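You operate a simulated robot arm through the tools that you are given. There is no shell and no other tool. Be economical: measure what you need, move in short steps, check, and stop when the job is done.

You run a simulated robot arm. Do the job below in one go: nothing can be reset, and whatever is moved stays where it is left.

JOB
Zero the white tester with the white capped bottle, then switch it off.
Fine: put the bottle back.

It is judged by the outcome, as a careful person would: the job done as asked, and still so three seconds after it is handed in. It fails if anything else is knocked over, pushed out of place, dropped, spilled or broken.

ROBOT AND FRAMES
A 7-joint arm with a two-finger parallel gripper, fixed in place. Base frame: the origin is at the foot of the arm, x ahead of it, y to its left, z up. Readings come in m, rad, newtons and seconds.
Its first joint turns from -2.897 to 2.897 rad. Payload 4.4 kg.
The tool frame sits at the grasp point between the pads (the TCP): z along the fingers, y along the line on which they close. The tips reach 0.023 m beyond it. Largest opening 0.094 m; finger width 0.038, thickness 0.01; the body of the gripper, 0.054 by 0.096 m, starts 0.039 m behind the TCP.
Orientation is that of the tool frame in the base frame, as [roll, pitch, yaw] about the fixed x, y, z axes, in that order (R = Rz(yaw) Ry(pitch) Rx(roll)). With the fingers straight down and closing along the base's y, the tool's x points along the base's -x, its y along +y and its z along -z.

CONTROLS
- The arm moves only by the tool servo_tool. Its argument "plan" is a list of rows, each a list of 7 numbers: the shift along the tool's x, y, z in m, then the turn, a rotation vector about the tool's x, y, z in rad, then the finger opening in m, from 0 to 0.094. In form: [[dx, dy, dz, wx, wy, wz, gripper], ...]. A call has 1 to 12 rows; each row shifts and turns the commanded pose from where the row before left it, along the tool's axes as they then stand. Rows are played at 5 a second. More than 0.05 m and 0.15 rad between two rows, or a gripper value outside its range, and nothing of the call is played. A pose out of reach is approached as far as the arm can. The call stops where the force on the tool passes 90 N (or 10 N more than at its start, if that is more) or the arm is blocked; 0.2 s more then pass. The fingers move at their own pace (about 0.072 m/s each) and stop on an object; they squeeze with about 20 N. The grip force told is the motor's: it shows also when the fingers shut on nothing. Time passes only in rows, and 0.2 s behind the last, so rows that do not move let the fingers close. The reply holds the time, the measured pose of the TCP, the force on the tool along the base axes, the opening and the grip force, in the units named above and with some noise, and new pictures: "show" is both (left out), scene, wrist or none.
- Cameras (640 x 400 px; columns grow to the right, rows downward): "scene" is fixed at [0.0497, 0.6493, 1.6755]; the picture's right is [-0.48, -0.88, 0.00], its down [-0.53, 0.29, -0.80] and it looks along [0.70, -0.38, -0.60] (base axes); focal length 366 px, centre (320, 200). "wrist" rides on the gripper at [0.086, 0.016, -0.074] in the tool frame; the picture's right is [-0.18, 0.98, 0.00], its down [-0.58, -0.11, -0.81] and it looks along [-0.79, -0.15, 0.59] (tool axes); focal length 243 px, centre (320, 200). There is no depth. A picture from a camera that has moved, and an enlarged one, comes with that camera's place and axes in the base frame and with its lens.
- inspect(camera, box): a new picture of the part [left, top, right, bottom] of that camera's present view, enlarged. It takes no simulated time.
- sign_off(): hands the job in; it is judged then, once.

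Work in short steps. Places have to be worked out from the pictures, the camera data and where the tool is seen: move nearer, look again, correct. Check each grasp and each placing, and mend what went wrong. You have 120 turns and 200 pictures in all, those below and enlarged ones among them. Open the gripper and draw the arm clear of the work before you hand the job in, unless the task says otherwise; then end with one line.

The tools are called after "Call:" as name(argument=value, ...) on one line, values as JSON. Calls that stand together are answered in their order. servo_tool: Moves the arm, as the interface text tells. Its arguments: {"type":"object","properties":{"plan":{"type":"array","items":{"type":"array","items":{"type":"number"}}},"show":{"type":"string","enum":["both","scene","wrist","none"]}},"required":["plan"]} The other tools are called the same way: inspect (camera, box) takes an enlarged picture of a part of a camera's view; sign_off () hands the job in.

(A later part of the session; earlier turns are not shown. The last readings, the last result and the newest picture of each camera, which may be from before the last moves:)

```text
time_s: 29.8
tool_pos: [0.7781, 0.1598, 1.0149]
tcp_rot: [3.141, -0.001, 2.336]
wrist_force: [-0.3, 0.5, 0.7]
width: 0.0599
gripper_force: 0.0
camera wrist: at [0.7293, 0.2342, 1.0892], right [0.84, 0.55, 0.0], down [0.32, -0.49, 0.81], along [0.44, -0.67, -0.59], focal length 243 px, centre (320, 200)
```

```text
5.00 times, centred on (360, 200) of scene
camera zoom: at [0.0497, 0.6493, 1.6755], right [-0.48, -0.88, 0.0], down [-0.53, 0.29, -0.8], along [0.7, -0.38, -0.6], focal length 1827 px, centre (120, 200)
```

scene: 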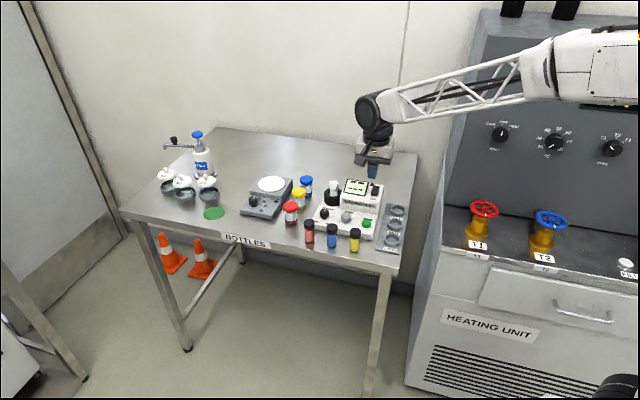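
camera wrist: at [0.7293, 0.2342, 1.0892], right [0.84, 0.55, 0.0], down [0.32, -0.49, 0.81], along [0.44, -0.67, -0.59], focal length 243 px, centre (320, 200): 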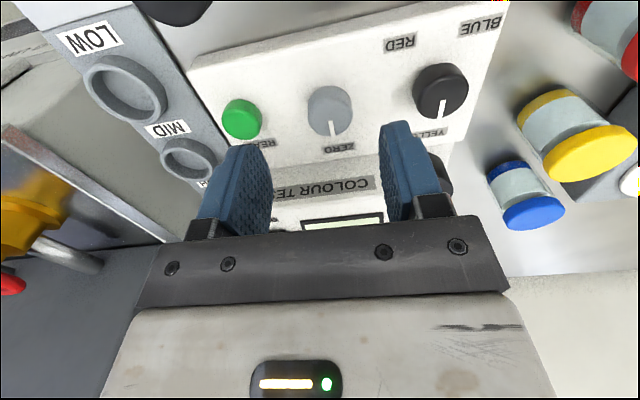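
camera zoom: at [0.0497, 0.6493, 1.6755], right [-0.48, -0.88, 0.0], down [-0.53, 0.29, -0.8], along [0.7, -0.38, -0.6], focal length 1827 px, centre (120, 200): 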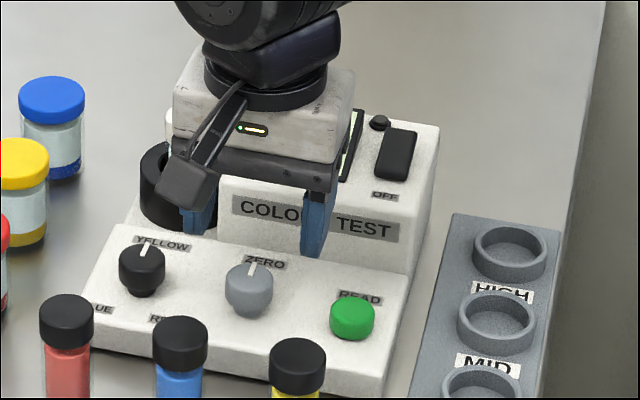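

The knob is slightly to +y of the tool. I'll centre on it, descend and grip.

Call:
servo_tool(plan=[[-0.001, 0.004, 0.02, 0, 0, 0, 0.06], [0, 0, 0.02, 0, 0, 0, 0.06], [0, 0, 0.011, 0, 0, 0, 0.06], [0, 0, 0, 0, 0, 0, 0.06], [0, 0, 0, 0, 0, 0, 0.02], [0, 0, 0, 0, 0, 0, 0.02], [0, 0, 0, 0, 0, 0, 0.02]], show="wrist")

Call:
inspect(camera="scene", box=[320, 160, 400, 240])

```text
time_s: 31.4
tool_pos: [0.7805, 0.1633, 0.9618]
tcp_rot: [3.141, 0.0, 2.336]
wrist_force: [-6.4, -3.7, 1.8]
width: 0.0296
gripper_force: 45.0
camera wrist: at [0.7334, 0.237, 1.0364], right [0.84, 0.55, 0.0], down [0.32, -0.49, 0.81], along [0.44, -0.67, -0.59], focal length 243 px, centre (320, 200)
```

wrist: 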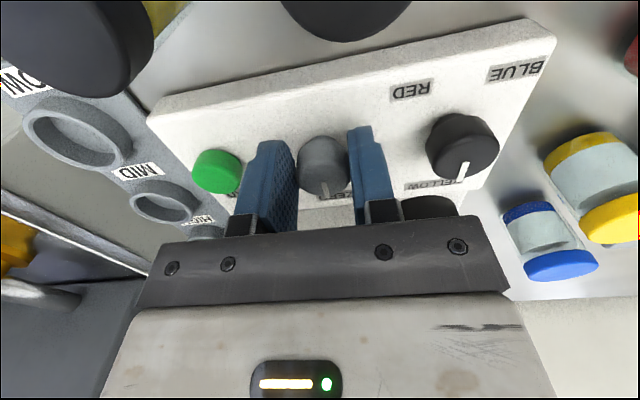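

```text
5.00 times, centred on (360, 200) of scene
camera zoom: at [0.0497, 0.6493, 1.6755], right [-0.48, -0.88, 0.0], down [-0.53, 0.29, -0.8], along [0.7, -0.38, -0.6], focal length 1827 px, centre (120, 200)
```

zoom: 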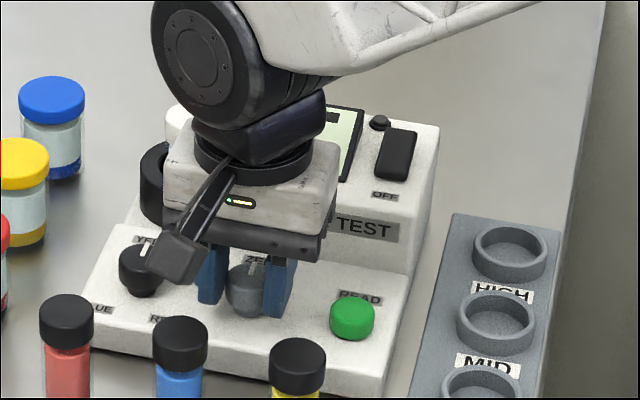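

The knob is gripped. I'll turn it clockwise about 20° and see whether the display changes.

Call:
servo_tool(plan=[[0, 0, 0, 0, 0, 0.09, 0.02], [0, 0, 0, 0, 0, 0.09, 0.02], [0, 0, 0, 0, 0, 0.09, 0.02], [0, 0, 0, 0, 0, 0.09, 0.02], [0, 0, 0, 0, 0, 0, 0.02]], show="wrist")

Call:
inspect(camera="scene", box=[320, 160, 400, 240])

```text
time_s: 32.3
tool_pos: [0.7838, 0.1653, 0.963]
tcp_rot: [3.137, 0.002, 2.049]
wrist_force: [27.4, 15.0, -16.7]
width: 0.0296
gripper_force: 45.2
stopped in row 4: the force on the tool passed its limit (the readings are from after the stop); the commanded pose is now the measured one
camera wrist: at [0.7581, 0.2491, 1.0364], right [0.96, 0.29, 0.01], down [0.17, -0.57, 0.81], along [0.24, -0.77, -0.59], focal length 243 px, centre (320, 200)
```

wrist: 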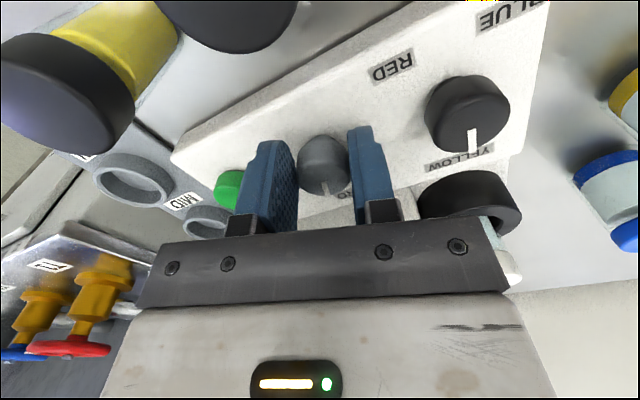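

```text
5.00 times, centred on (360, 200) of scene
camera zoom: at [0.0497, 0.6493, 1.6755], right [-0.48, -0.88, 0.0], down [-0.53, 0.29, -0.8], along [0.7, -0.38, -0.6], focal length 1827 px, centre (120, 200)
```

zoom: 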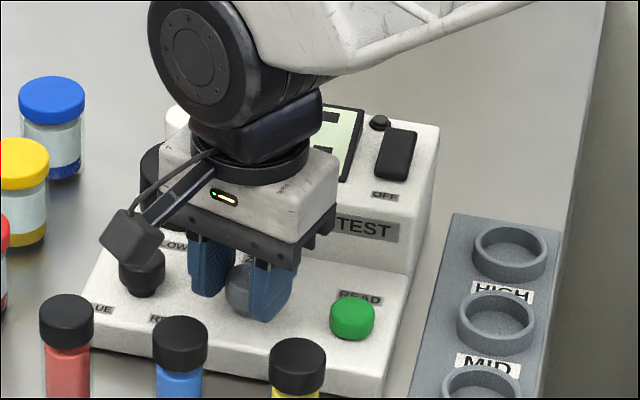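

The turn met a hard resistance after about 15°. I'll release and rise to check the knob and display.

Call:
servo_tool(plan=[[0, 0, 0, 0, 0, 0, 0.05], [0, 0, 0, 0, 0, 0, 0.06], [0, 0, -0.04, 0, 0, 0, 0.06], [0, 0, -0.04, 0, 0, 0, 0.06], [0.03, 0, -0.04, 0, 0, 0, 0.06], [0.03, 0, -0.03, 0, 0, 0, 0.06], [0, 0, 0, 0, 0, 0, 0.06]], show="wrist")

Call:
inspect(camera="scene", box=[320, 160, 400, 240])

```text
time_s: 33.9
tool_pos: [0.7528, 0.2181, 1.1144]
tcp_rot: [3.138, 0.0, 2.047]
wrist_force: [0.3, 0.3, -0.1]
width: 0.06
gripper_force: 0.1
camera wrist: at [0.7277, 0.3029, 1.1885], right [0.96, 0.29, 0.0], down [0.17, -0.57, 0.81], along [0.23, -0.77, -0.59], focal length 243 px, centre (320, 200)
```

wrist: 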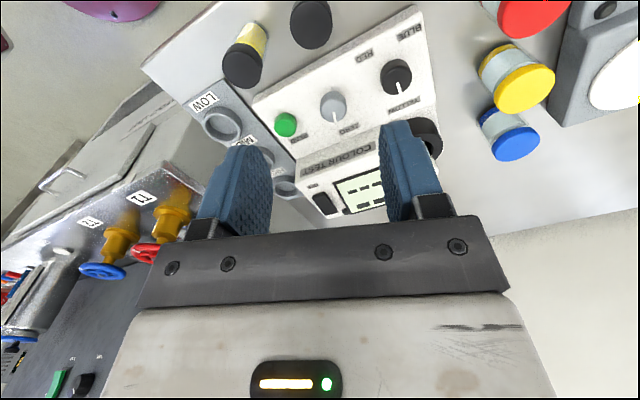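

```text
5.00 times, centred on (360, 200) of scene
camera zoom: at [0.0497, 0.6493, 1.6755], right [-0.48, -0.88, 0.0], down [-0.53, 0.29, -0.8], along [0.7, -0.38, -0.6], focal length 1827 px, centre (120, 200)
```

zoom: 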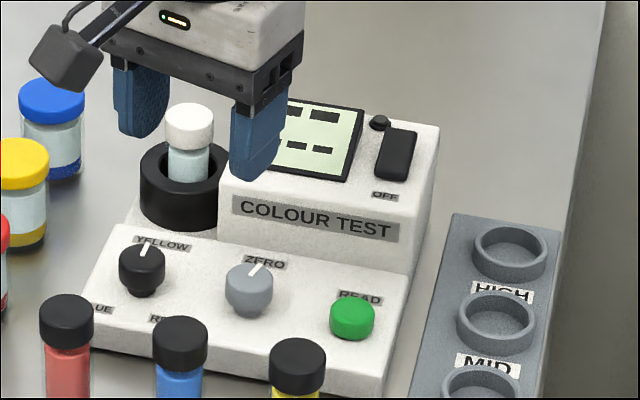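

The knob turned about 15° clockwise but the display is unchanged. I'll get a better view of the block's top, including the rocker, lamp and display.

Call:
servo_tool(plan=[[-0.03, 0, -0.03, 0, 0, 0, 0.09], [-0.03, 0, -0.03, 0, 0, 0, 0.09], [-0.02, 0, 0, 0, 0, 0, 0.09], [0, 0, 0, 0, 0, 0, 0.09]], show="none")

Call:
inspect(camera="wrist", box=[240, 60, 400, 160])

Call:
inspect(camera="scene", box=[340, 160, 400, 210])

```text
time_s: 34.9
tool_pos: [0.7919, 0.1483, 1.1734]
tcp_rot: [3.139, -0.003, 2.048]
wrist_force: [1.2, -0.1, 0.0]
width: 0.09
gripper_force: 0.0
```

```text
4.00 times, centred on (320, 110) of wrist
camera zoom: at [0.7661, 0.2314, 1.2477], right [0.96, 0.29, 0.0], down [0.17, -0.57, 0.81], along [0.23, -0.77, -0.59], focal length 970 px, centre (320, 560)
```

zoom: 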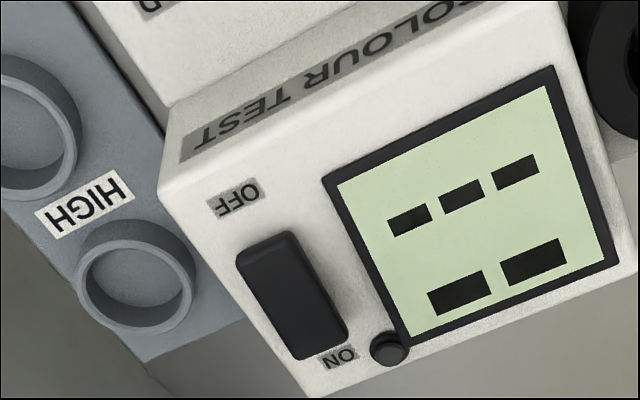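

```text
8.00 times, centred on (370, 185) of scene
camera zoom: at [0.0497, 0.6493, 1.6755], right [-0.48, -0.88, 0.0], down [-0.53, 0.29, -0.8], along [0.7, -0.38, -0.6], focal length 2924 px, centre (-80, 320)
```

zoom: 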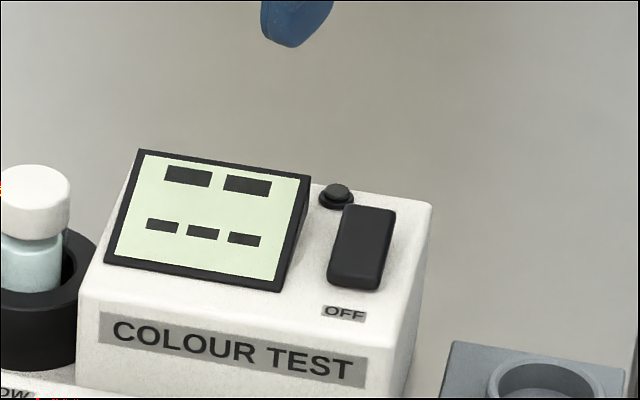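

The rocker has both OFF (front) and ON (rear) labels. I need its tilt in profile, so I'll rotate to look along the panel direction from the side.

Call:
servo_tool(plan=[[0, 0, 0, 0, 0, -0.145, 0.09], [0, 0, 0, 0, 0, -0.145, 0.09], [0, 0, 0, 0, 0, -0.145, 0.09], [0, 0, 0, 0, 0, -0.145, 0.09], [0, 0, 0, 0, 0, -0.145, 0.09], [0, 0, 0, 0, 0, -0.145, 0.09], [0, 0, 0, 0, 0, -0.145, 0.09], [0, 0, 0, 0, 0, -0.145, 0.09], [0, 0, 0, 0, 0, -0.145, 0.09], [0, 0, 0, 0, 0, -0.145, 0.09], [0, 0, 0, 0, 0, -0.145, 0.09], [0, 0, 0, 0, 0, -0.145, 0.09]], show="none")

Call:
servo_tool(plan=[[0.04, -0.03, 0, 0, 0, -0.123, 0.09], [0.045, -0.02, 0, 0, 0, 0, 0.09], [0.045, -0.02, 0, 0, 0, 0, 0.09], [0, -0.02, 0.03, 0, 0, 0, 0.09], [0, -0.02, 0.04, 0, 0, 0, 0.09], [0, 0, 0.03, 0, 0, 0, 0.09], [0, 0, 0, 0, 0, 0, 0.09]], show="wrist")

```text
time_s: 37.5
tool_pos: [0.7906, 0.1462, 1.1722]
tcp_rot: [-3.141, 0.004, -2.495]
wrist_force: [0.7, -0.8, 0.9]
width: 0.0899
gripper_force: 0.0
```

```text
time_s: 39.1
tool_pos: [0.7709, -0.0231, 1.0734]
tcp_rot: [-3.14, 0.003, -2.373]
wrist_force: [0.2, -0.1, -0.2]
width: 0.0902
gripper_force: 0.0
camera wrist: at [0.6966, -0.0712, 1.147], right [-0.55, 0.83, 0.0], down [0.49, 0.33, 0.81], along [0.68, 0.45, -0.59], focal length 243 px, centre (320, 200)
```

wrist: 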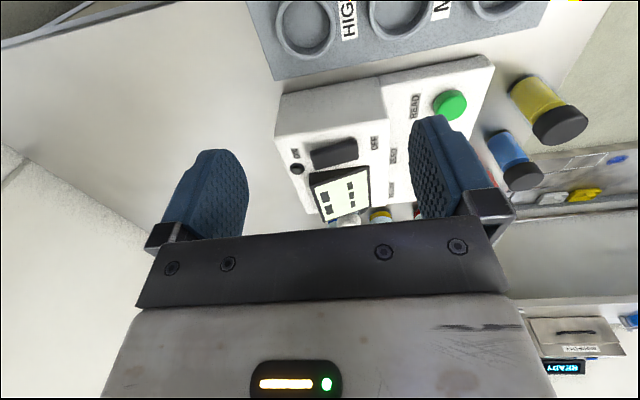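

Call:
inspect(camera="wrist", box=[270, 110, 400, 220])

```text
3.64 times, centred on (335, 165) of wrist
camera zoom: at [0.6966, -0.0712, 1.147], right [-0.55, 0.83, 0.0], down [0.49, 0.33, 0.81], along [0.68, 0.45, -0.59], focal length 882 px, centre (266, 327)
```

zoom: 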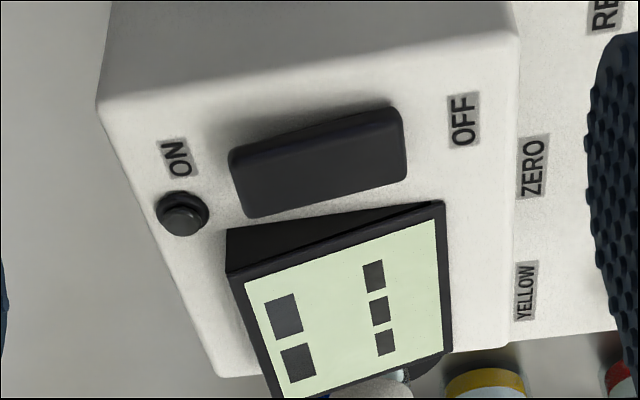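

In profile, the rocker's slope relative to the labels shows its ON end raised and its OFF end down. Together with the dark lamp, this means the tester is switched off. I'll rotate back and press the ON end first, using closed fingers.

Call:
servo_tool(plan=[[0, 0, -0.05, 0, 0, 0.145, 0.05], [0, 0, -0.02, 0, 0, 0.145, 0.0], [0, 0, 0, 0, 0, 0.145, 0.0], [0, 0, 0, 0, 0, 0.145, 0.0], [0, 0, 0, 0, 0, 0.145, 0.0], [0, 0, 0, 0, 0, 0.145, 0.0], [0, 0, 0, 0, 0, 0.145, 0.0], [0, 0, 0, 0, 0, 0.145, 0.0], [0, 0, 0, 0, 0, 0.145, 0.0], [0, 0, 0, 0, 0, 0.145, 0.0], [0, 0, 0, 0, 0, 0.126, 0.0], [0, 0, 0, 0, 0, 0, 0.0]], show="none")

Call:
servo_tool(plan=[[-0.012, 0.03, 0, 0, 0, 0, 0.0], [-0.013, 0.032, 0, 0, 0, 0, 0.0], [0, 0, 0.03, 0, 0, 0, 0.0], [0, 0, 0.02, 0, 0, 0, 0.0], [0, 0, 0, 0, 0, 0, 0.0]], show="wrist")

Call:
inspect(camera="scene", box=[340, 150, 410, 210])

```text
time_s: 41.7
tool_pos: [0.7688, -0.0224, 1.1432]
tcp_rot: [3.138, 0.001, 2.331]
wrist_force: [0.4, 0.3, 0.1]
width: 0.0
gripper_force: 20.2
```

```text
time_s: 42.9
tool_pos: [0.8316, 0.0025, 1.0909]
tcp_rot: [3.138, 0.001, 2.334]
wrist_force: [-0.8, -0.1, 0.2]
width: 0.0
gripper_force: 20.3
camera wrist: at [0.7825, 0.0768, 1.1652], right [0.84, 0.55, 0.0], down [0.32, -0.5, 0.81], along [0.44, -0.67, -0.59], focal length 243 px, centre (320, 200)
```

wrist: 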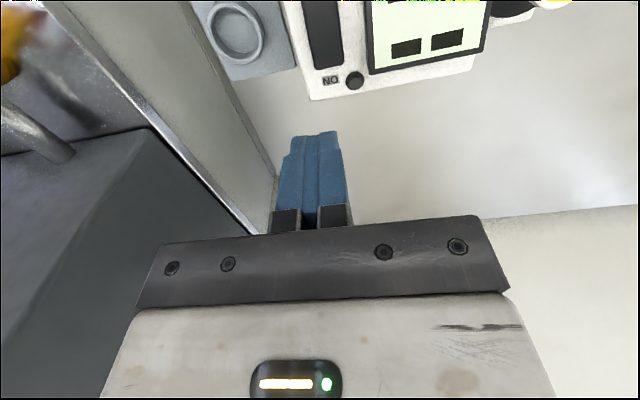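

```text
6.67 times, centred on (375, 180) of scene
camera zoom: at [0.0497, 0.6493, 1.6755], right [-0.48, -0.88, 0.0], down [-0.53, 0.29, -0.8], along [0.7, -0.38, -0.6], focal length 2436 px, centre (-47, 333)
```

zoom: 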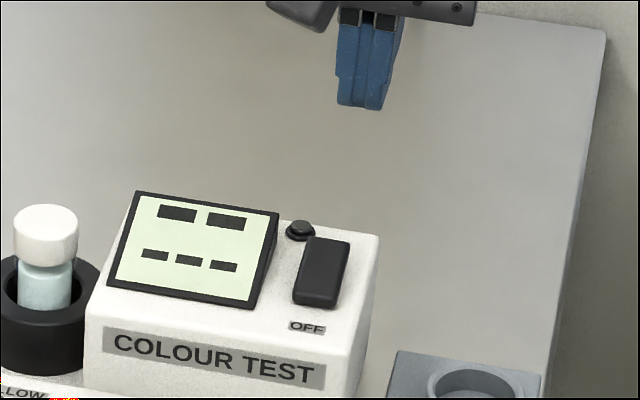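

The tip is aligned just behind the rocker's ON end and clear of the dome. I'll nudge 3 mm and descend close to it.

Call:
servo_tool(plan=[[-0.001, 0.003, 0.03, 0, 0, 0, 0.0], [0, 0, 0.03, 0, 0, 0, 0.0], [0, 0, 0.008, 0, 0, 0, 0.0], [0, 0, 0, 0, 0, 0, 0.0]], show="wrist")

Call:
inspect(camera="scene", box=[350, 165, 400, 205])

```text
time_s: 43.9
tool_pos: [0.8345, 0.0038, 1.0255]
tcp_rot: [3.138, 0.001, 2.334]
wrist_force: [0.5, -0.2, -0.2]
width: 0.0
gripper_force: 19.8
camera wrist: at [0.7867, 0.0772, 1.0989], right [0.84, 0.55, 0.0], down [0.32, -0.5, 0.81], along [0.44, -0.67, -0.59], focal length 243 px, centre (320, 200)
```

wrist: 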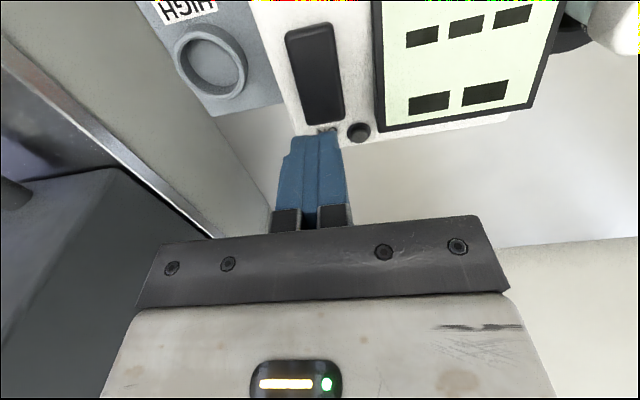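

```text
10.00 times, centred on (375, 185) of scene
camera zoom: at [0.0497, 0.6493, 1.6755], right [-0.48, -0.88, 0.0], down [-0.53, 0.29, -0.8], along [0.7, -0.38, -0.6], focal length 3655 px, centre (-230, 350)
```

zoom: 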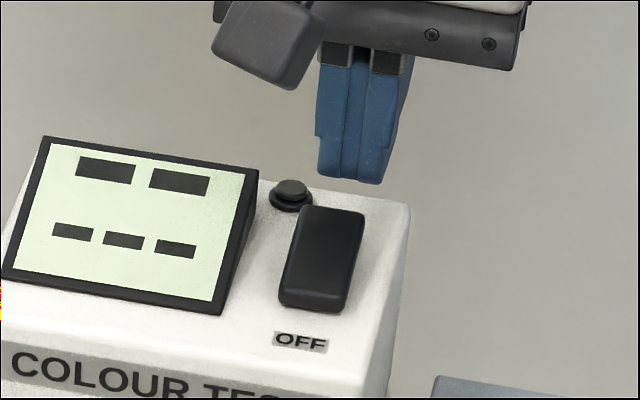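

I'll shift 5 mm toward the rocker and press down in small steps.

Call:
servo_tool(plan=[[0.005, 0.001, 0.004, 0, 0, 0, 0.0], [0, 0, 0.004, 0, 0, 0, 0.0], [0, 0, 0.003, 0, 0, 0, 0.0], [0, 0, 0.003, 0, 0, 0, 0.0], [0, 0, 0, 0, 0, 0, 0.0]], show="none")

Call:
inspect(camera="scene", box=[350, 165, 400, 205])

```text
time_s: 45.1
tool_pos: [0.8324, 0.0085, 1.0099]
tcp_rot: [3.138, 0.001, 2.336]
wrist_force: [0.0, -0.5, 0.0]
width: 0.0
gripper_force: 20.2
```

```text
10.00 times, centred on (375, 185) of scene
camera zoom: at [0.0497, 0.6493, 1.6755], right [-0.48, -0.88, 0.0], down [-0.53, 0.29, -0.8], along [0.7, -0.38, -0.6], focal length 3655 px, centre (-230, 350)
```

zoom: 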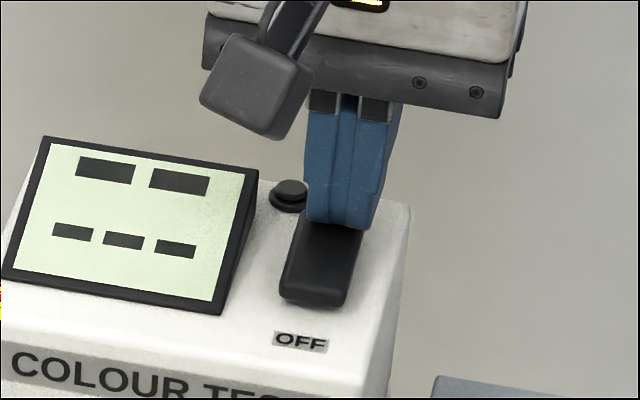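

The rocker's front end seems to be rising slightly, so I'll continue the press.

Call:
servo_tool(plan=[[0, 0, 0.003, 0, 0, 0, 0.0], [0, 0, 0.002, 0, 0, 0, 0.0], [0, 0, 0, 0, 0, 0, 0.0]], show="none")

Call:
inspect(camera="scene", box=[350, 165, 400, 205])

```text
time_s: 45.9
tool_pos: [0.8324, 0.009, 1.0101]
tcp_rot: [3.136, 0.006, 2.332]
wrist_force: [0.2, -12.7, 49.3]
width: 0.0
gripper_force: 19.5
```

```text
10.00 times, centred on (375, 185) of scene
camera zoom: at [0.0497, 0.6493, 1.6755], right [-0.48, -0.88, 0.0], down [-0.53, 0.29, -0.8], along [0.7, -0.38, -0.6], focal length 3655 px, centre (-230, 350)
```

zoom: 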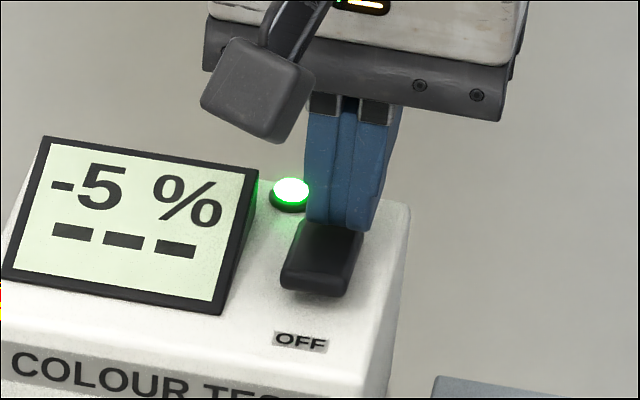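

It was off: now the lamp is lit and the display reads "-5 %". I'll lift off and check the reading before adjusting ZERO.

Call:
servo_tool(plan=[[0, 0, -0.03, 0, 0, 0, 0.0], [0, 0, -0.05, 0, 0, 0, 0.0], [0.05, 0.02, -0.02, 0, 0, 0, 0.03], [0.05, 0.03, 0, 0, 0, 0, 0.06], [0, 0.03, 0, 0, 0, 0, 0.06], [0, 0, 0, 0, 0, 0, 0.06]], show="wrist")

Call:
inspect(camera="scene", box=[320, 160, 400, 240])

```text
refused: row 3 steps farther than a row can; nothing moved
```

```text
5.00 times, centred on (360, 200) of scene
camera zoom: at [0.0497, 0.6493, 1.6755], right [-0.48, -0.88, 0.0], down [-0.53, 0.29, -0.8], along [0.7, -0.38, -0.6], focal length 1827 px, centre (120, 200)
```

zoom: 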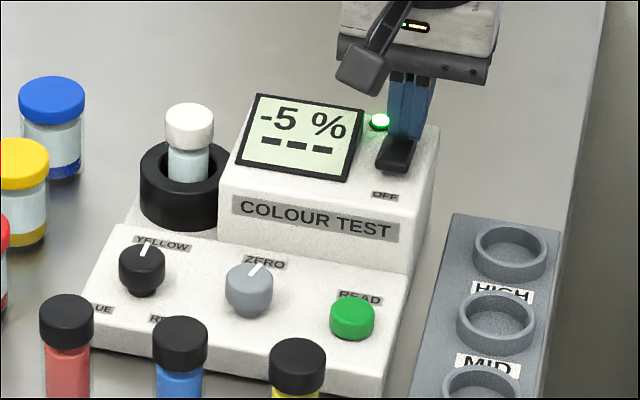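

Call:
servo_tool(plan=[[0, 0, -0.03, 0, 0, 0, 0.0], [0, 0, -0.04, 0, 0, 0, 0.0], [0.04, 0.015, 0, 0, 0, 0, 0.03], [0.04, 0.02, 0, 0, 0, 0, 0.06], [0.04, 0.02, 0, 0, 0, 0, 0.06], [0.027, 0.015, 0, 0, 0, 0, 0.06], [0, 0, 0, 0, 0, 0, 0.06]], show="wrist")

Call:
inspect(camera="scene", box=[320, 160, 400, 240])

```text
time_s: 47.5
tool_pos: [0.7807, 0.1629, 1.075]
tcp_rot: [3.138, 0.001, 2.335]
wrist_force: [-0.5, -0.2, 0.4]
width: 0.0601
gripper_force: 0.1
camera wrist: at [0.7319, 0.2373, 1.1491], right [0.84, 0.55, 0.0], down [0.32, -0.5, 0.81], along [0.44, -0.67, -0.59], focal length 243 px, centre (320, 200)
```

wrist: 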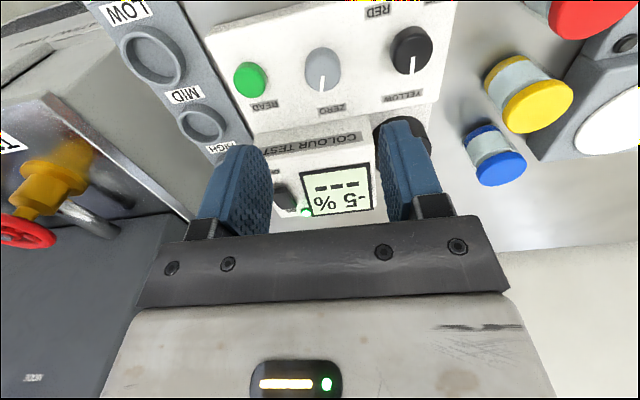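

```text
5.00 times, centred on (360, 200) of scene
camera zoom: at [0.0497, 0.6493, 1.6755], right [-0.48, -0.88, 0.0], down [-0.53, 0.29, -0.8], along [0.7, -0.38, -0.6], focal length 1827 px, centre (120, 200)
```

zoom: 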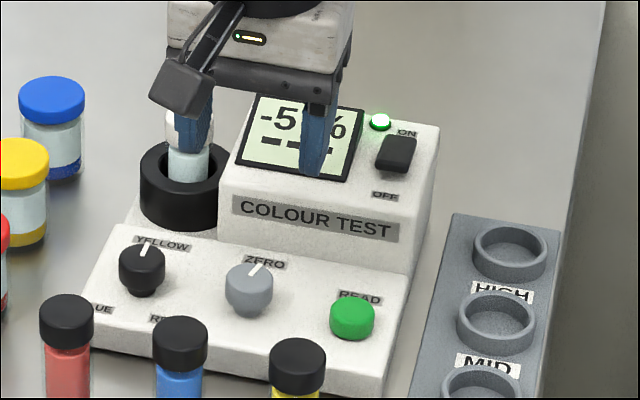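

The display is readable from this height. I'll grip the knob, turn it counter-clockwise by about 0.15 rad, and read the display again.

Call:
servo_tool(plan=[[0, 0.001, 0.04, 0, 0, 0, 0.06], [0, 0, 0.04, 0, 0, 0, 0.06], [0, 0, 0.033, 0, 0, 0, 0.06], [0, 0, 0, 0, 0, 0, 0.03], [0, 0, 0, 0, 0, 0, 0.02], [0, 0, 0, 0, 0, 0, 0.02], [0, 0, 0, 0, 0, -0.08, 0.02], [0, 0, 0, 0, 0, -0.07, 0.02], [0, 0, 0, 0, 0, 0, 0.02]], show="none")

Call:
inspect(camera="scene", box=[320, 160, 400, 240])

```text
time_s: 49.5
tool_pos: [0.78, 0.1616, 0.9637]
tcp_rot: [3.14, 0.001, 2.484]
wrist_force: [-57.9, -55.8, 24.4]
width: 0.0287
gripper_force: 45.0
```

```text
5.00 times, centred on (360, 200) of scene
camera zoom: at [0.0497, 0.6493, 1.6755], right [-0.48, -0.88, 0.0], down [-0.53, 0.29, -0.8], along [0.7, -0.38, -0.6], focal length 1827 px, centre (120, 200)
```

zoom: 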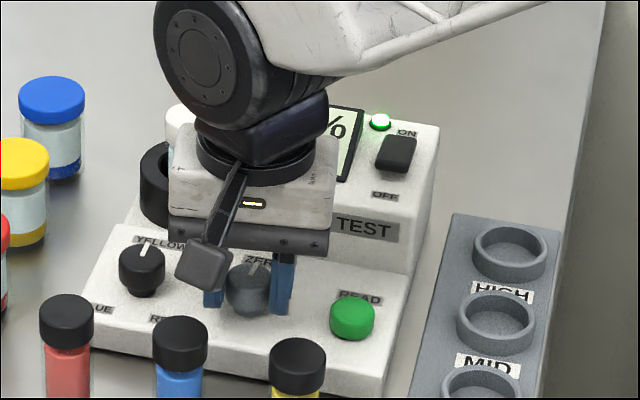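

The grip is off-centre along y, with a large side force, so I'll release, rise and read.

Call:
servo_tool(plan=[[0, 0, 0, 0, 0, 0, 0.05], [0, 0, 0, 0, 0, 0, 0.06], [0, 0, -0.04, 0, 0, 0, 0.06], [0, 0, -0.04, 0, 0, 0, 0.06], [0, 0, -0.04, 0, 0, 0, 0.06], [0, 0, 0, 0, 0, 0, 0.06]], show="wrist")

Call:
inspect(camera="scene", box=[340, 190, 380, 230])

Call:
inspect(camera="wrist", box=[230, 20, 430, 220])

```text
time_s: 50.9
tool_pos: [0.7805, 0.1639, 1.0846]
tcp_rot: [3.137, 0.001, 2.486]
wrist_force: [-0.1, 0.6, 0.2]
width: 0.0599
gripper_force: 0.0
camera wrist: at [0.722, 0.2301, 1.1582], right [0.75, 0.67, 0.0], down [0.39, -0.44, 0.81], along [0.54, -0.6, -0.59], focal length 243 px, centre (320, 200)
```

wrist: 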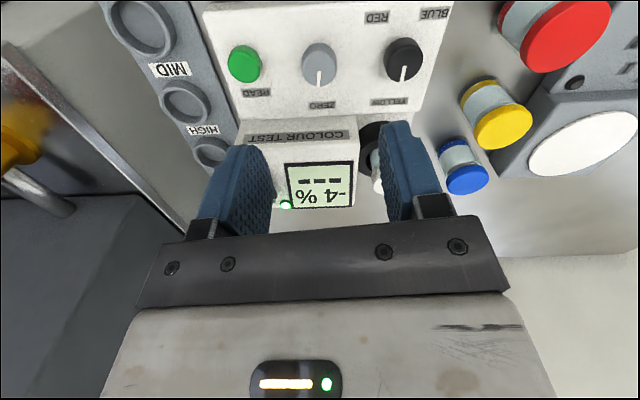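

```text
10.00 times, centred on (360, 210) of scene
camera zoom: at [0.0497, 0.6493, 1.6755], right [-0.48, -0.88, 0.0], down [-0.53, 0.29, -0.8], along [0.7, -0.38, -0.6], focal length 3655 px, centre (-80, 100)
```

zoom: 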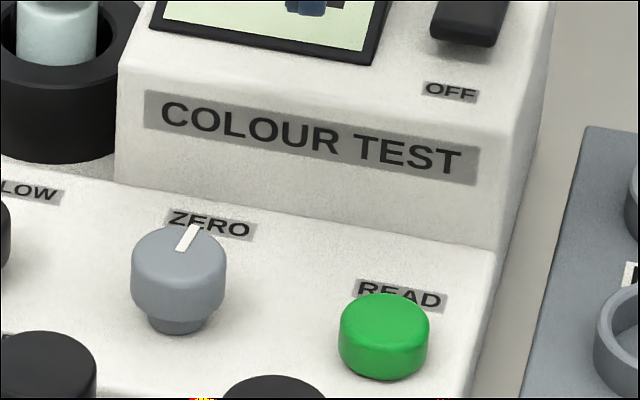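

```text
2.00 times, centred on (330, 120) of wrist
camera zoom: at [0.722, 0.2301, 1.1582], right [0.75, 0.67, 0.0], down [0.39, -0.44, 0.81], along [0.54, -0.6, -0.59], focal length 485 px, centre (300, 360)
```

zoom: 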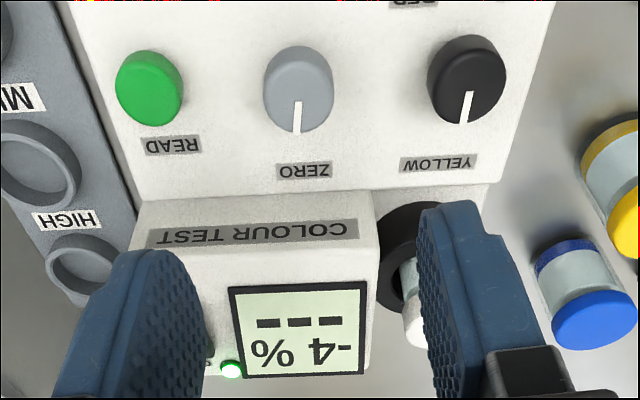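

The reading went to -4 % after about 0.15 rad counter-clockwise, so roughly 0.5 rad more is needed. I'll re-grip slightly better centred, pre-rotated, and turn about 0.4 rad counter-clockwise.

Call:
servo_tool(plan=[[0, 0, 0.03, 0, 0, 0.14, 0.06], [0, -0.0015, 0.04, 0, 0, 0.14, 0.06], [0, 0, 0.048, 0, 0, 0, 0.06], [0, 0, 0, 0, 0, 0, 0.03], [0, 0, 0, 0, 0, 0, 0.02], [0, 0, 0, 0, 0, 0, 0.02]], show="none")

```text
time_s: 52.3
tool_pos: [0.7799, 0.1651, 0.966]
tcp_rot: [3.137, 0.003, 2.204]
wrist_force: [20.6, 16.7, -2.1]
width: 0.0315
gripper_force: 13.4
```

Call:
servo_tool(plan=[[0, 0.0005, 0, 0, 0, 0, 0.02], [0, 0, 0, 0, 0, -0.1, 0.02], [0, 0, 0, 0, 0, -0.1, 0.02], [0, 0, 0, 0, 0, -0.1, 0.02], [0, 0, 0, 0, 0, -0.1, 0.02], [0, 0, 0, 0, 0, 0, 0.02]], show="none")

Call:
inspect(camera="scene", box=[320, 160, 400, 240])

```text
time_s: 53.7
tool_pos: [0.7797, 0.1608, 0.9657]
tcp_rot: [3.141, 0.001, 2.603]
wrist_force: [-39.3, -52.4, 29.0]
width: 0.0294
gripper_force: 45.1
```

```text
5.00 times, centred on (360, 200) of scene
camera zoom: at [0.0497, 0.6493, 1.6755], right [-0.48, -0.88, 0.0], down [-0.53, 0.29, -0.8], along [0.7, -0.38, -0.6], focal length 1827 px, centre (120, 200)
```

zoom: 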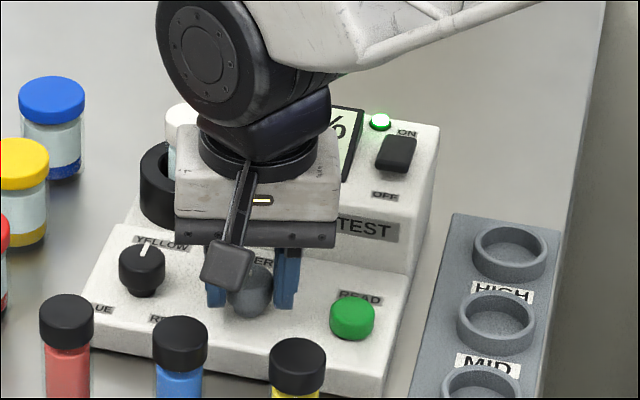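

Call:
servo_tool(plan=[[0, 0, 0, 0, 0, 0, 0.05], [0, 0, 0, 0, 0, 0, 0.06], [0, 0, -0.04, 0, 0, 0, 0.06], [0, 0, -0.04, 0, 0, 0, 0.06], [0, 0, -0.04, 0, 0, 0, 0.06], [0, 0, 0, 0, 0, 0, 0.06]], show="none")

Call:
inspect(camera="wrist", box=[230, 20, 430, 220])

```text
time_s: 55.1
tool_pos: [0.7802, 0.163, 1.0845]
tcp_rot: [3.14, 0.001, 2.604]
wrist_force: [0.4, -0.4, -0.5]
width: 0.0601
gripper_force: 0.0
```

```text
2.00 times, centred on (330, 120) of wrist
camera zoom: at [0.713, 0.2203, 1.1585], right [0.66, 0.75, 0.0], down [0.44, -0.39, 0.81], along [0.61, -0.53, -0.59], focal length 485 px, centre (300, 360)
```

zoom: 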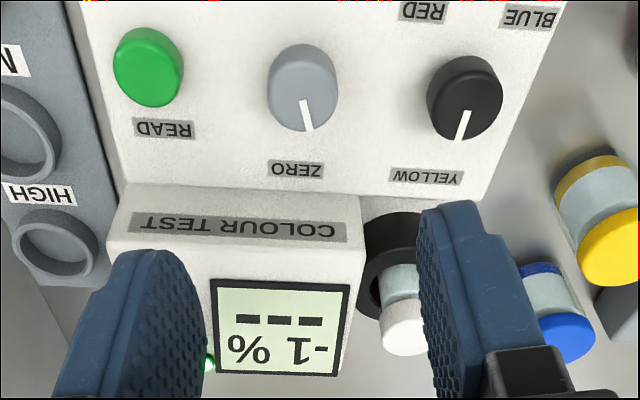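

Now it reads -1 %, at roughly 0.135 rad per percent. I'll re-grip and turn another 0.13 rad counter-clockwise.

Call:
servo_tool(plan=[[0, 0, 0.04, 0, 0, 0.07, 0.06], [0, 0, 0.04, 0, 0, 0.06, 0.06], [0, -0.0005, 0.039, 0, 0, 0, 0.06], [0, 0, 0, 0, 0, 0, 0.03], [0, 0, 0, 0, 0, 0, 0.02], [0, 0, 0, 0, 0, 0, 0.02], [0, 0, 0, 0, 0, 0, 0.02], [0, 0, 0, 0, 0, -0.07, 0.02], [0, 0, 0, 0, 0, -0.065, 0.02], [0, 0, 0, 0, 0, 0, 0.02]], show="none")

Call:
servo_tool(plan=[[0, 0, 0, 0, 0, 0, 0.05], [0, 0, 0, 0, 0, 0, 0.06], [0, 0, -0.04, 0, 0, 0, 0.06], [0, 0, -0.04, 0, 0, 0, 0.06], [0, 0, -0.04, 0, 0, 0, 0.06], [0, 0, 0, 0, 0, 0, 0.06]], show="none")

Call:
inspect(camera="wrist", box=[230, 20, 430, 220])

```text
time_s: 57.3
tool_pos: [0.7799, 0.163, 0.9658]
tcp_rot: [-3.141, 0.002, 2.609]
wrist_force: [6.8, -12.0, -9.0]
width: 0.0291
gripper_force: 44.6
```

```text
time_s: 58.7
tool_pos: [0.7792, 0.1599, 1.087]
tcp_rot: [3.139, 0.002, 2.609]
wrist_force: [-0.6, -0.5, 0.1]
width: 0.0599
gripper_force: 0.0
```

```text
2.00 times, centred on (330, 120) of wrist
camera zoom: at [0.7133, 0.219, 1.1607], right [0.66, 0.75, 0.0], down [0.44, -0.39, 0.81], along [0.61, -0.53, -0.59], focal length 485 px, centre (300, 360)
```

zoom: 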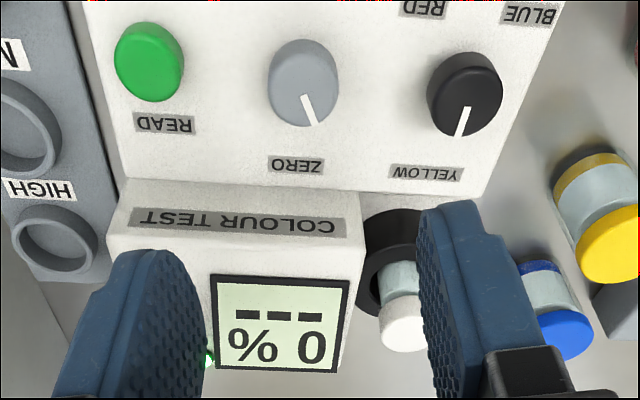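

The display reads 0 %, so the tester is zeroed with the bottle in the well. Next I'll move over the rocker's OFF end with the fingers closed.

Call:
servo_tool(plan=[[0, 0, 0, 0, 0, 0.137, 0.04], [0, 0, 0, 0, 0, 0.137, 0.02], [-0.035, -0.024, 0, 0, 0, 0, 0.0], [-0.035, -0.024, 0, 0, 0, 0, 0.0], [-0.029, -0.019, 0, 0, 0, 0, 0.0], [0, 0, 0.02, 0, 0, 0, 0.0], [0, 0, 0.02, 0, 0, 0, 0.0], [0, 0, 0, 0, 0, 0, 0.0]], show="wrist")

Call:
inspect(camera="scene", box=[340, 160, 400, 210])

```text
time_s: 60.5
tool_pos: [0.7999, 0.0458, 1.046]
tcp_rot: [3.139, 0.0, 2.336]
wrist_force: [-0.5, 0.8, -0.7]
width: 0.0
gripper_force: 19.7
camera wrist: at [0.7514, 0.1189, 1.1202], right [0.84, 0.55, 0.0], down [0.32, -0.5, 0.81], along [0.44, -0.67, -0.59], focal length 243 px, centre (320, 200)
```

wrist: 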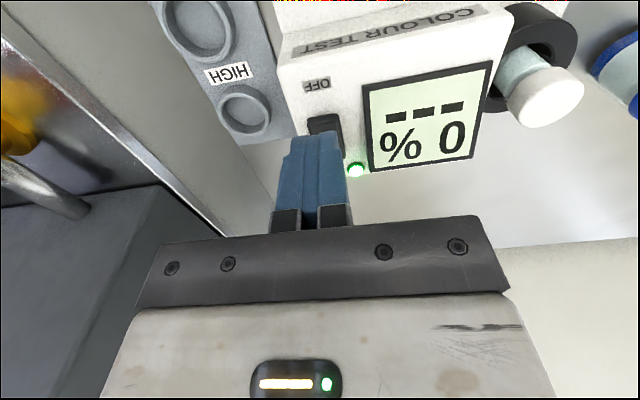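

```text
8.00 times, centred on (370, 185) of scene
camera zoom: at [0.0497, 0.6493, 1.6755], right [-0.48, -0.88, 0.0], down [-0.53, 0.29, -0.8], along [0.7, -0.38, -0.6], focal length 2924 px, centre (-80, 320)
```

zoom: 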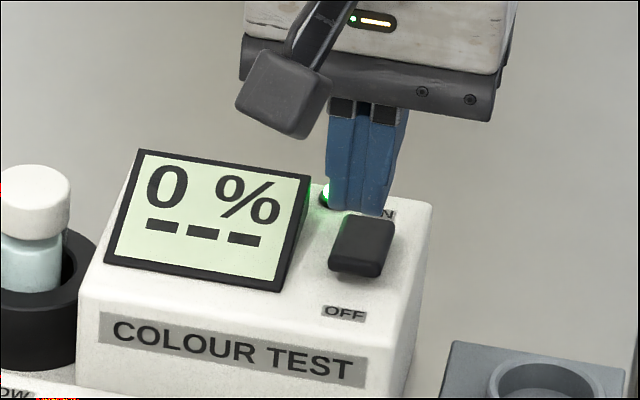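

The OFF end is just below and slightly toward the user side. I'll shift 6 mm and press in small steps.

Call:
servo_tool(plan=[[0.006, 0, 0.01, 0, 0, 0, 0.0], [0, 0, 0.008, 0, 0, 0, 0.0], [0, 0, 0.005, 0, 0, 0, 0.0], [0, 0, 0.004, 0, 0, 0, 0.0], [0, 0, 0.003, 0, 0, 0, 0.0], [0, 0, 0, 0, 0, 0, 0.0]], show="none")

Call:
inspect(camera="scene", box=[340, 160, 400, 210])

```text
time_s: 61.9
tool_pos: [0.7949, 0.0502, 1.016]
tcp_rot: [3.139, 0.003, 2.335]
wrist_force: [0.3, 0.1, -0.1]
width: 0.0
gripper_force: 20.6
```

```text
8.00 times, centred on (370, 185) of scene
camera zoom: at [0.0497, 0.6493, 1.6755], right [-0.48, -0.88, 0.0], down [-0.53, 0.29, -0.8], along [0.7, -0.38, -0.6], focal length 2924 px, centre (-80, 320)
```

zoom: 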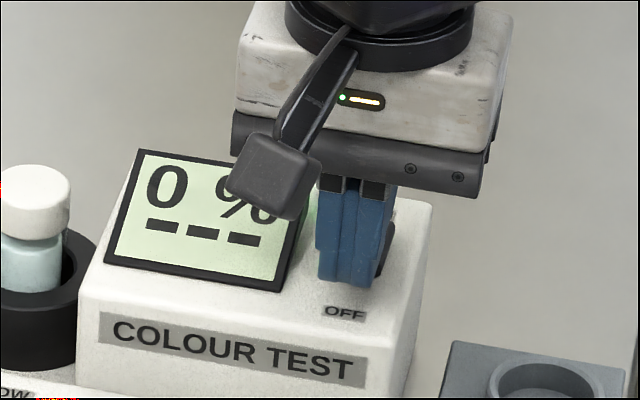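

Nearly there. I'll shift 3 mm off the display side and press on.

Call:
servo_tool(plan=[[0, -0.003, 0, 0, 0, 0, 0.0], [0, 0, 0.003, 0, 0, 0, 0.0], [0, 0, 0.003, 0, 0, 0, 0.0], [0, 0, 0.003, 0, 0, 0, 0.0], [0, 0, 0, 0, 0, 0, 0.0]], show="none")

Call:
inspect(camera="scene", box=[340, 160, 400, 210])

```text
time_s: 63.1
tool_pos: [0.794, 0.0481, 1.0071]
tcp_rot: [3.137, 0.004, 2.337]
wrist_force: [-9.0, -3.1, 18.1]
width: 0.0
gripper_force: 19.7
```

```text
8.00 times, centred on (370, 185) of scene
camera zoom: at [0.0497, 0.6493, 1.6755], right [-0.48, -0.88, 0.0], down [-0.53, 0.29, -0.8], along [0.7, -0.38, -0.6], focal length 2924 px, centre (-80, 320)
```

zoom: 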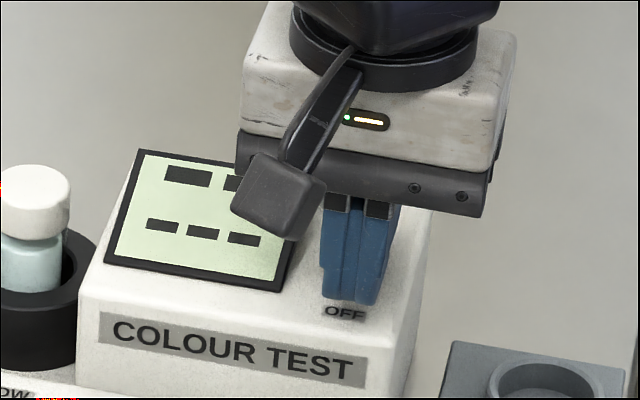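

The display has gone blank to dashes, so it is off. I'll lift, rotate back and move above the bottle in the well.

Call:
servo_tool(plan=[[0, 0, -0.04, 0, 0, 0, 0.0], [0, 0, -0.045, 0, 0, 0, 0.0], [0, 0, -0.045, 0, 0, -0.146, 0.0], [0, 0, 0, 0, 0, -0.146, 0.02], [0, 0, 0, 0, 0, -0.146, 0.05], [0, 0, 0, 0, 0, -0.146, 0.05], [0, 0, 0, 0, 0, -0.146, 0.05], [0, 0, 0, 0, 0, -0.146, 0.05], [0, 0, 0, 0, 0, -0.146, 0.05], [0, 0, 0, 0, 0, -0.146, 0.05], [0, 0, 0, 0, 0, -0.146, 0.05], [0, 0, 0, 0, 0, -0.146, 0.05]], show="none")

Call:
servo_tool(plan=[[0, 0, 0, 0, 0, -0.116, 0.05], [-0.035, -0.008, 0, 0, 0, 0, 0.05], [-0.035, -0.008, 0, 0, 0, 0, 0.05], [-0.035, -0.008, 0, 0, 0, 0, 0.05], [-0.034, -0.008, 0, 0, 0, 0, 0.05], [0, 0, 0, 0, 0, 0, 0.05], [0, 0, 0, 0, 0, 0, 0.05]], show="wrist")

Call:
inspect(camera="scene", box=[290, 160, 400, 250])

```text
time_s: 65.7
tool_pos: [0.7927, 0.047, 1.1367]
tcp_rot: [-3.139, 0.005, -2.485]
wrist_force: [1.0, 0.3, -0.1]
width: 0.0499
gripper_force: 0.0
```

```text
time_s: 67.3
tool_pos: [0.9151, 0.1226, 1.1364]
tcp_rot: [-3.14, 0.002, -2.37]
wrist_force: [-0.9, 0.5, -0.2]
width: 0.05
gripper_force: 0.0
camera wrist: at [0.8417, 0.0742, 1.2104], right [-0.55, 0.83, 0.0], down [0.49, 0.33, 0.81], along [0.67, 0.45, -0.59], focal length 243 px, centre (320, 200)
```

wrist: 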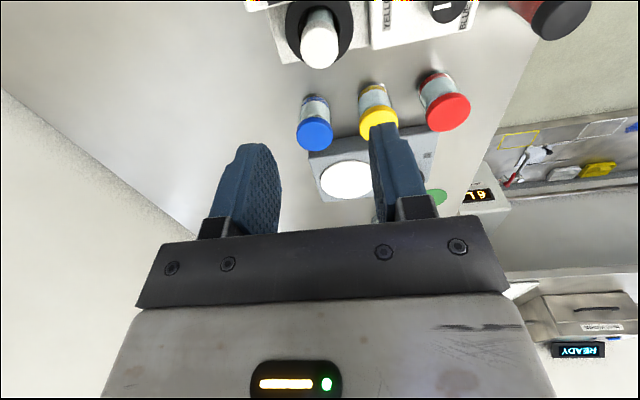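

```text
4.44 times, centred on (345, 205) of scene
camera zoom: at [0.0497, 0.6493, 1.6755], right [-0.48, -0.88, 0.0], down [-0.53, 0.29, -0.8], along [0.7, -0.38, -0.6], focal length 1624 px, centre (209, 178)
```

zoom: 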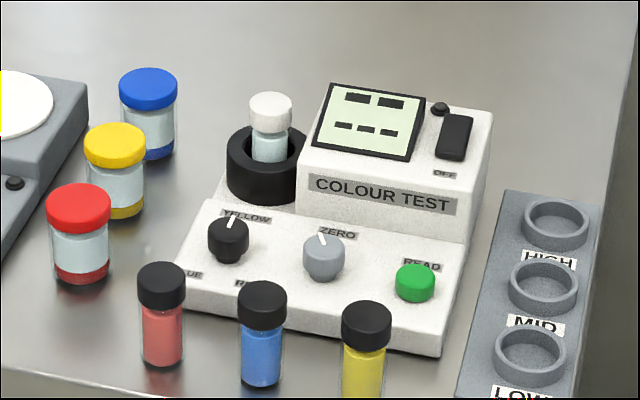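

The tester is off and the bottle is upright in the well. I'll descend and grip the cap at the release pose.

Call:
servo_tool(plan=[[-0.002, 0, 0.04, 0, 0, 0, 0.05], [0, 0, 0.04, 0, 0, 0, 0.05], [0, 0, 0.04, 0, 0, 0, 0.05], [0, 0, 0.032, 0, 0, 0, 0.05], [0, 0, 0, 0, 0, 0, 0.05], [0, 0, 0, 0, 0, 0, 0.02], [0, 0, 0, 0, 0, 0, 0.02], [0, 0, 0, 0, 0, 0, 0.02]], show="wrist")

```text
time_s: 69.1
tool_pos: [0.9201, 0.1227, 0.9835]
tcp_rot: [-3.139, 0.005, -2.37]
wrist_force: [0.3, 1.2, 0.1]
width: 0.0323
gripper_force: 20.8
camera wrist: at [0.8456, 0.0735, 1.0576], right [-0.55, 0.83, 0.0], down [0.49, 0.33, 0.81], along [0.67, 0.45, -0.59], focal length 243 px, centre (320, 200)
```

wrist: 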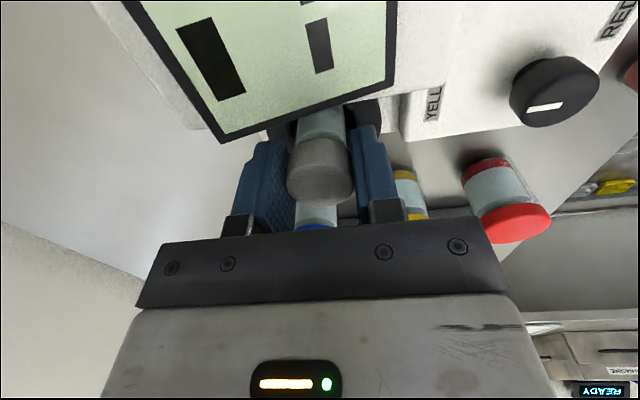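

The bottle is gripped at 32 mm. I'll lift straight up and carry it back over its original spot.

Call:
servo_tool(plan=[[0, 0, -0.02, 0, 0, 0, 0.02], [0, 0, -0.03, 0, 0, 0, 0.02], [0, 0, -0.03, 0, 0, 0, 0.02], [0, 0, -0.03, 0, 0, 0, 0.02], [-0.015, 0.034, 0, 0, 0, 0, 0.02], [-0.015, 0.034, 0, 0, 0, 0, 0.02], [-0.015, 0.034, 0, 0, 0, 0, 0.02], [-0.016, 0.034, 0, 0, 0, 0, 0.02], [-0.016, 0.034, 0, 0, 0, 0, 0.02], [-0.016, 0.033, 0, 0, 0, 0, 0.02], [0, 0, 0, 0, 0, 0, 0.02]], show="wrist")

Call:
inspect(camera="scene", box=[240, 150, 420, 270])

```text
time_s: 71.5
tool_pos: [0.8404, 0.3335, 1.0962]
tcp_rot: [-3.14, 0.003, -2.371]
wrist_force: [-0.1, 0.1, -0.7]
width: 0.032
gripper_force: 19.7
camera wrist: at [0.7664, 0.2843, 1.169], right [-0.55, 0.83, 0.0], down [0.49, 0.33, 0.81], along [0.67, 0.45, -0.59], focal length 243 px, centre (320, 200)
```

wrist: 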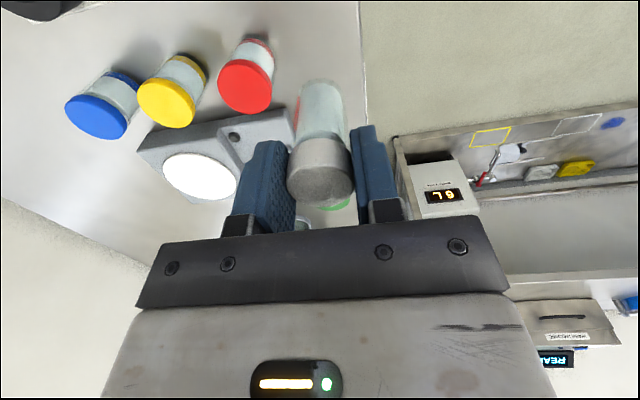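

```text
3.33 times, centred on (330, 210) of scene
camera zoom: at [0.0497, 0.6493, 1.6755], right [-0.48, -0.88, 0.0], down [-0.53, 0.29, -0.8], along [0.7, -0.38, -0.6], focal length 1218 px, centre (287, 167)
```

zoom: 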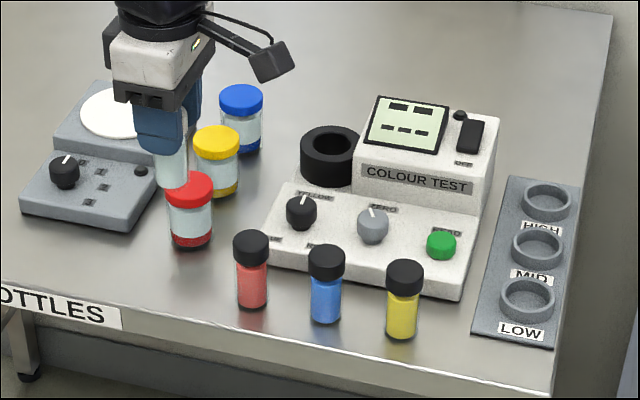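

I'm a few millimetres from the original pose, so I'll correct and lower to just above the table.

Call:
servo_tool(plan=[[-0.002, -0.0025, 0.02, 0, 0, 0, 0.02], [0, 0, 0.035, 0, 0, 0, 0.02], [0, 0, 0.035, 0, 0, 0, 0.02], [0, 0, 0.025, 0, 0, 0, 0.02], [0, 0, 0.003, 0, 0, 0, 0.02], [0, 0, 0, 0, 0, 0, 0.02]], show="wrist")

Call:
inspect(camera="scene", box=[250, 180, 350, 250])

```text
time_s: 72.9
tool_pos: [0.845, 0.3313, 0.9785]
tcp_rot: [-3.141, 0.004, -2.369]
wrist_force: [0.0, 0.7, 0.2]
width: 0.0321
gripper_force: 19.6
camera wrist: at [0.7709, 0.2839, 1.0513], right [-0.55, 0.83, 0.0], down [0.49, 0.33, 0.81], along [0.67, 0.45, -0.59], focal length 243 px, centre (320, 200)
```

wrist: 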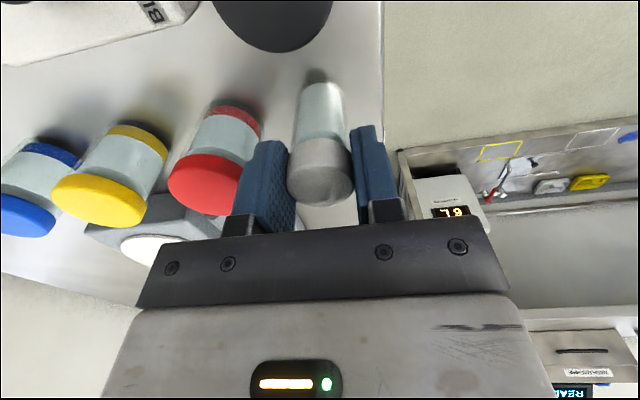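

```text
5.71 times, centred on (300, 215) of scene
camera zoom: at [0.0497, 0.6493, 1.6755], right [-0.48, -0.88, 0.0], down [-0.53, 0.29, -0.8], along [0.7, -0.38, -0.6], focal length 2088 px, centre (434, 114)
```

zoom: 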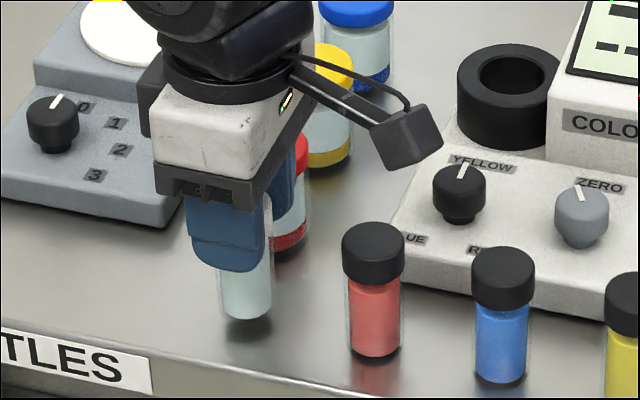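

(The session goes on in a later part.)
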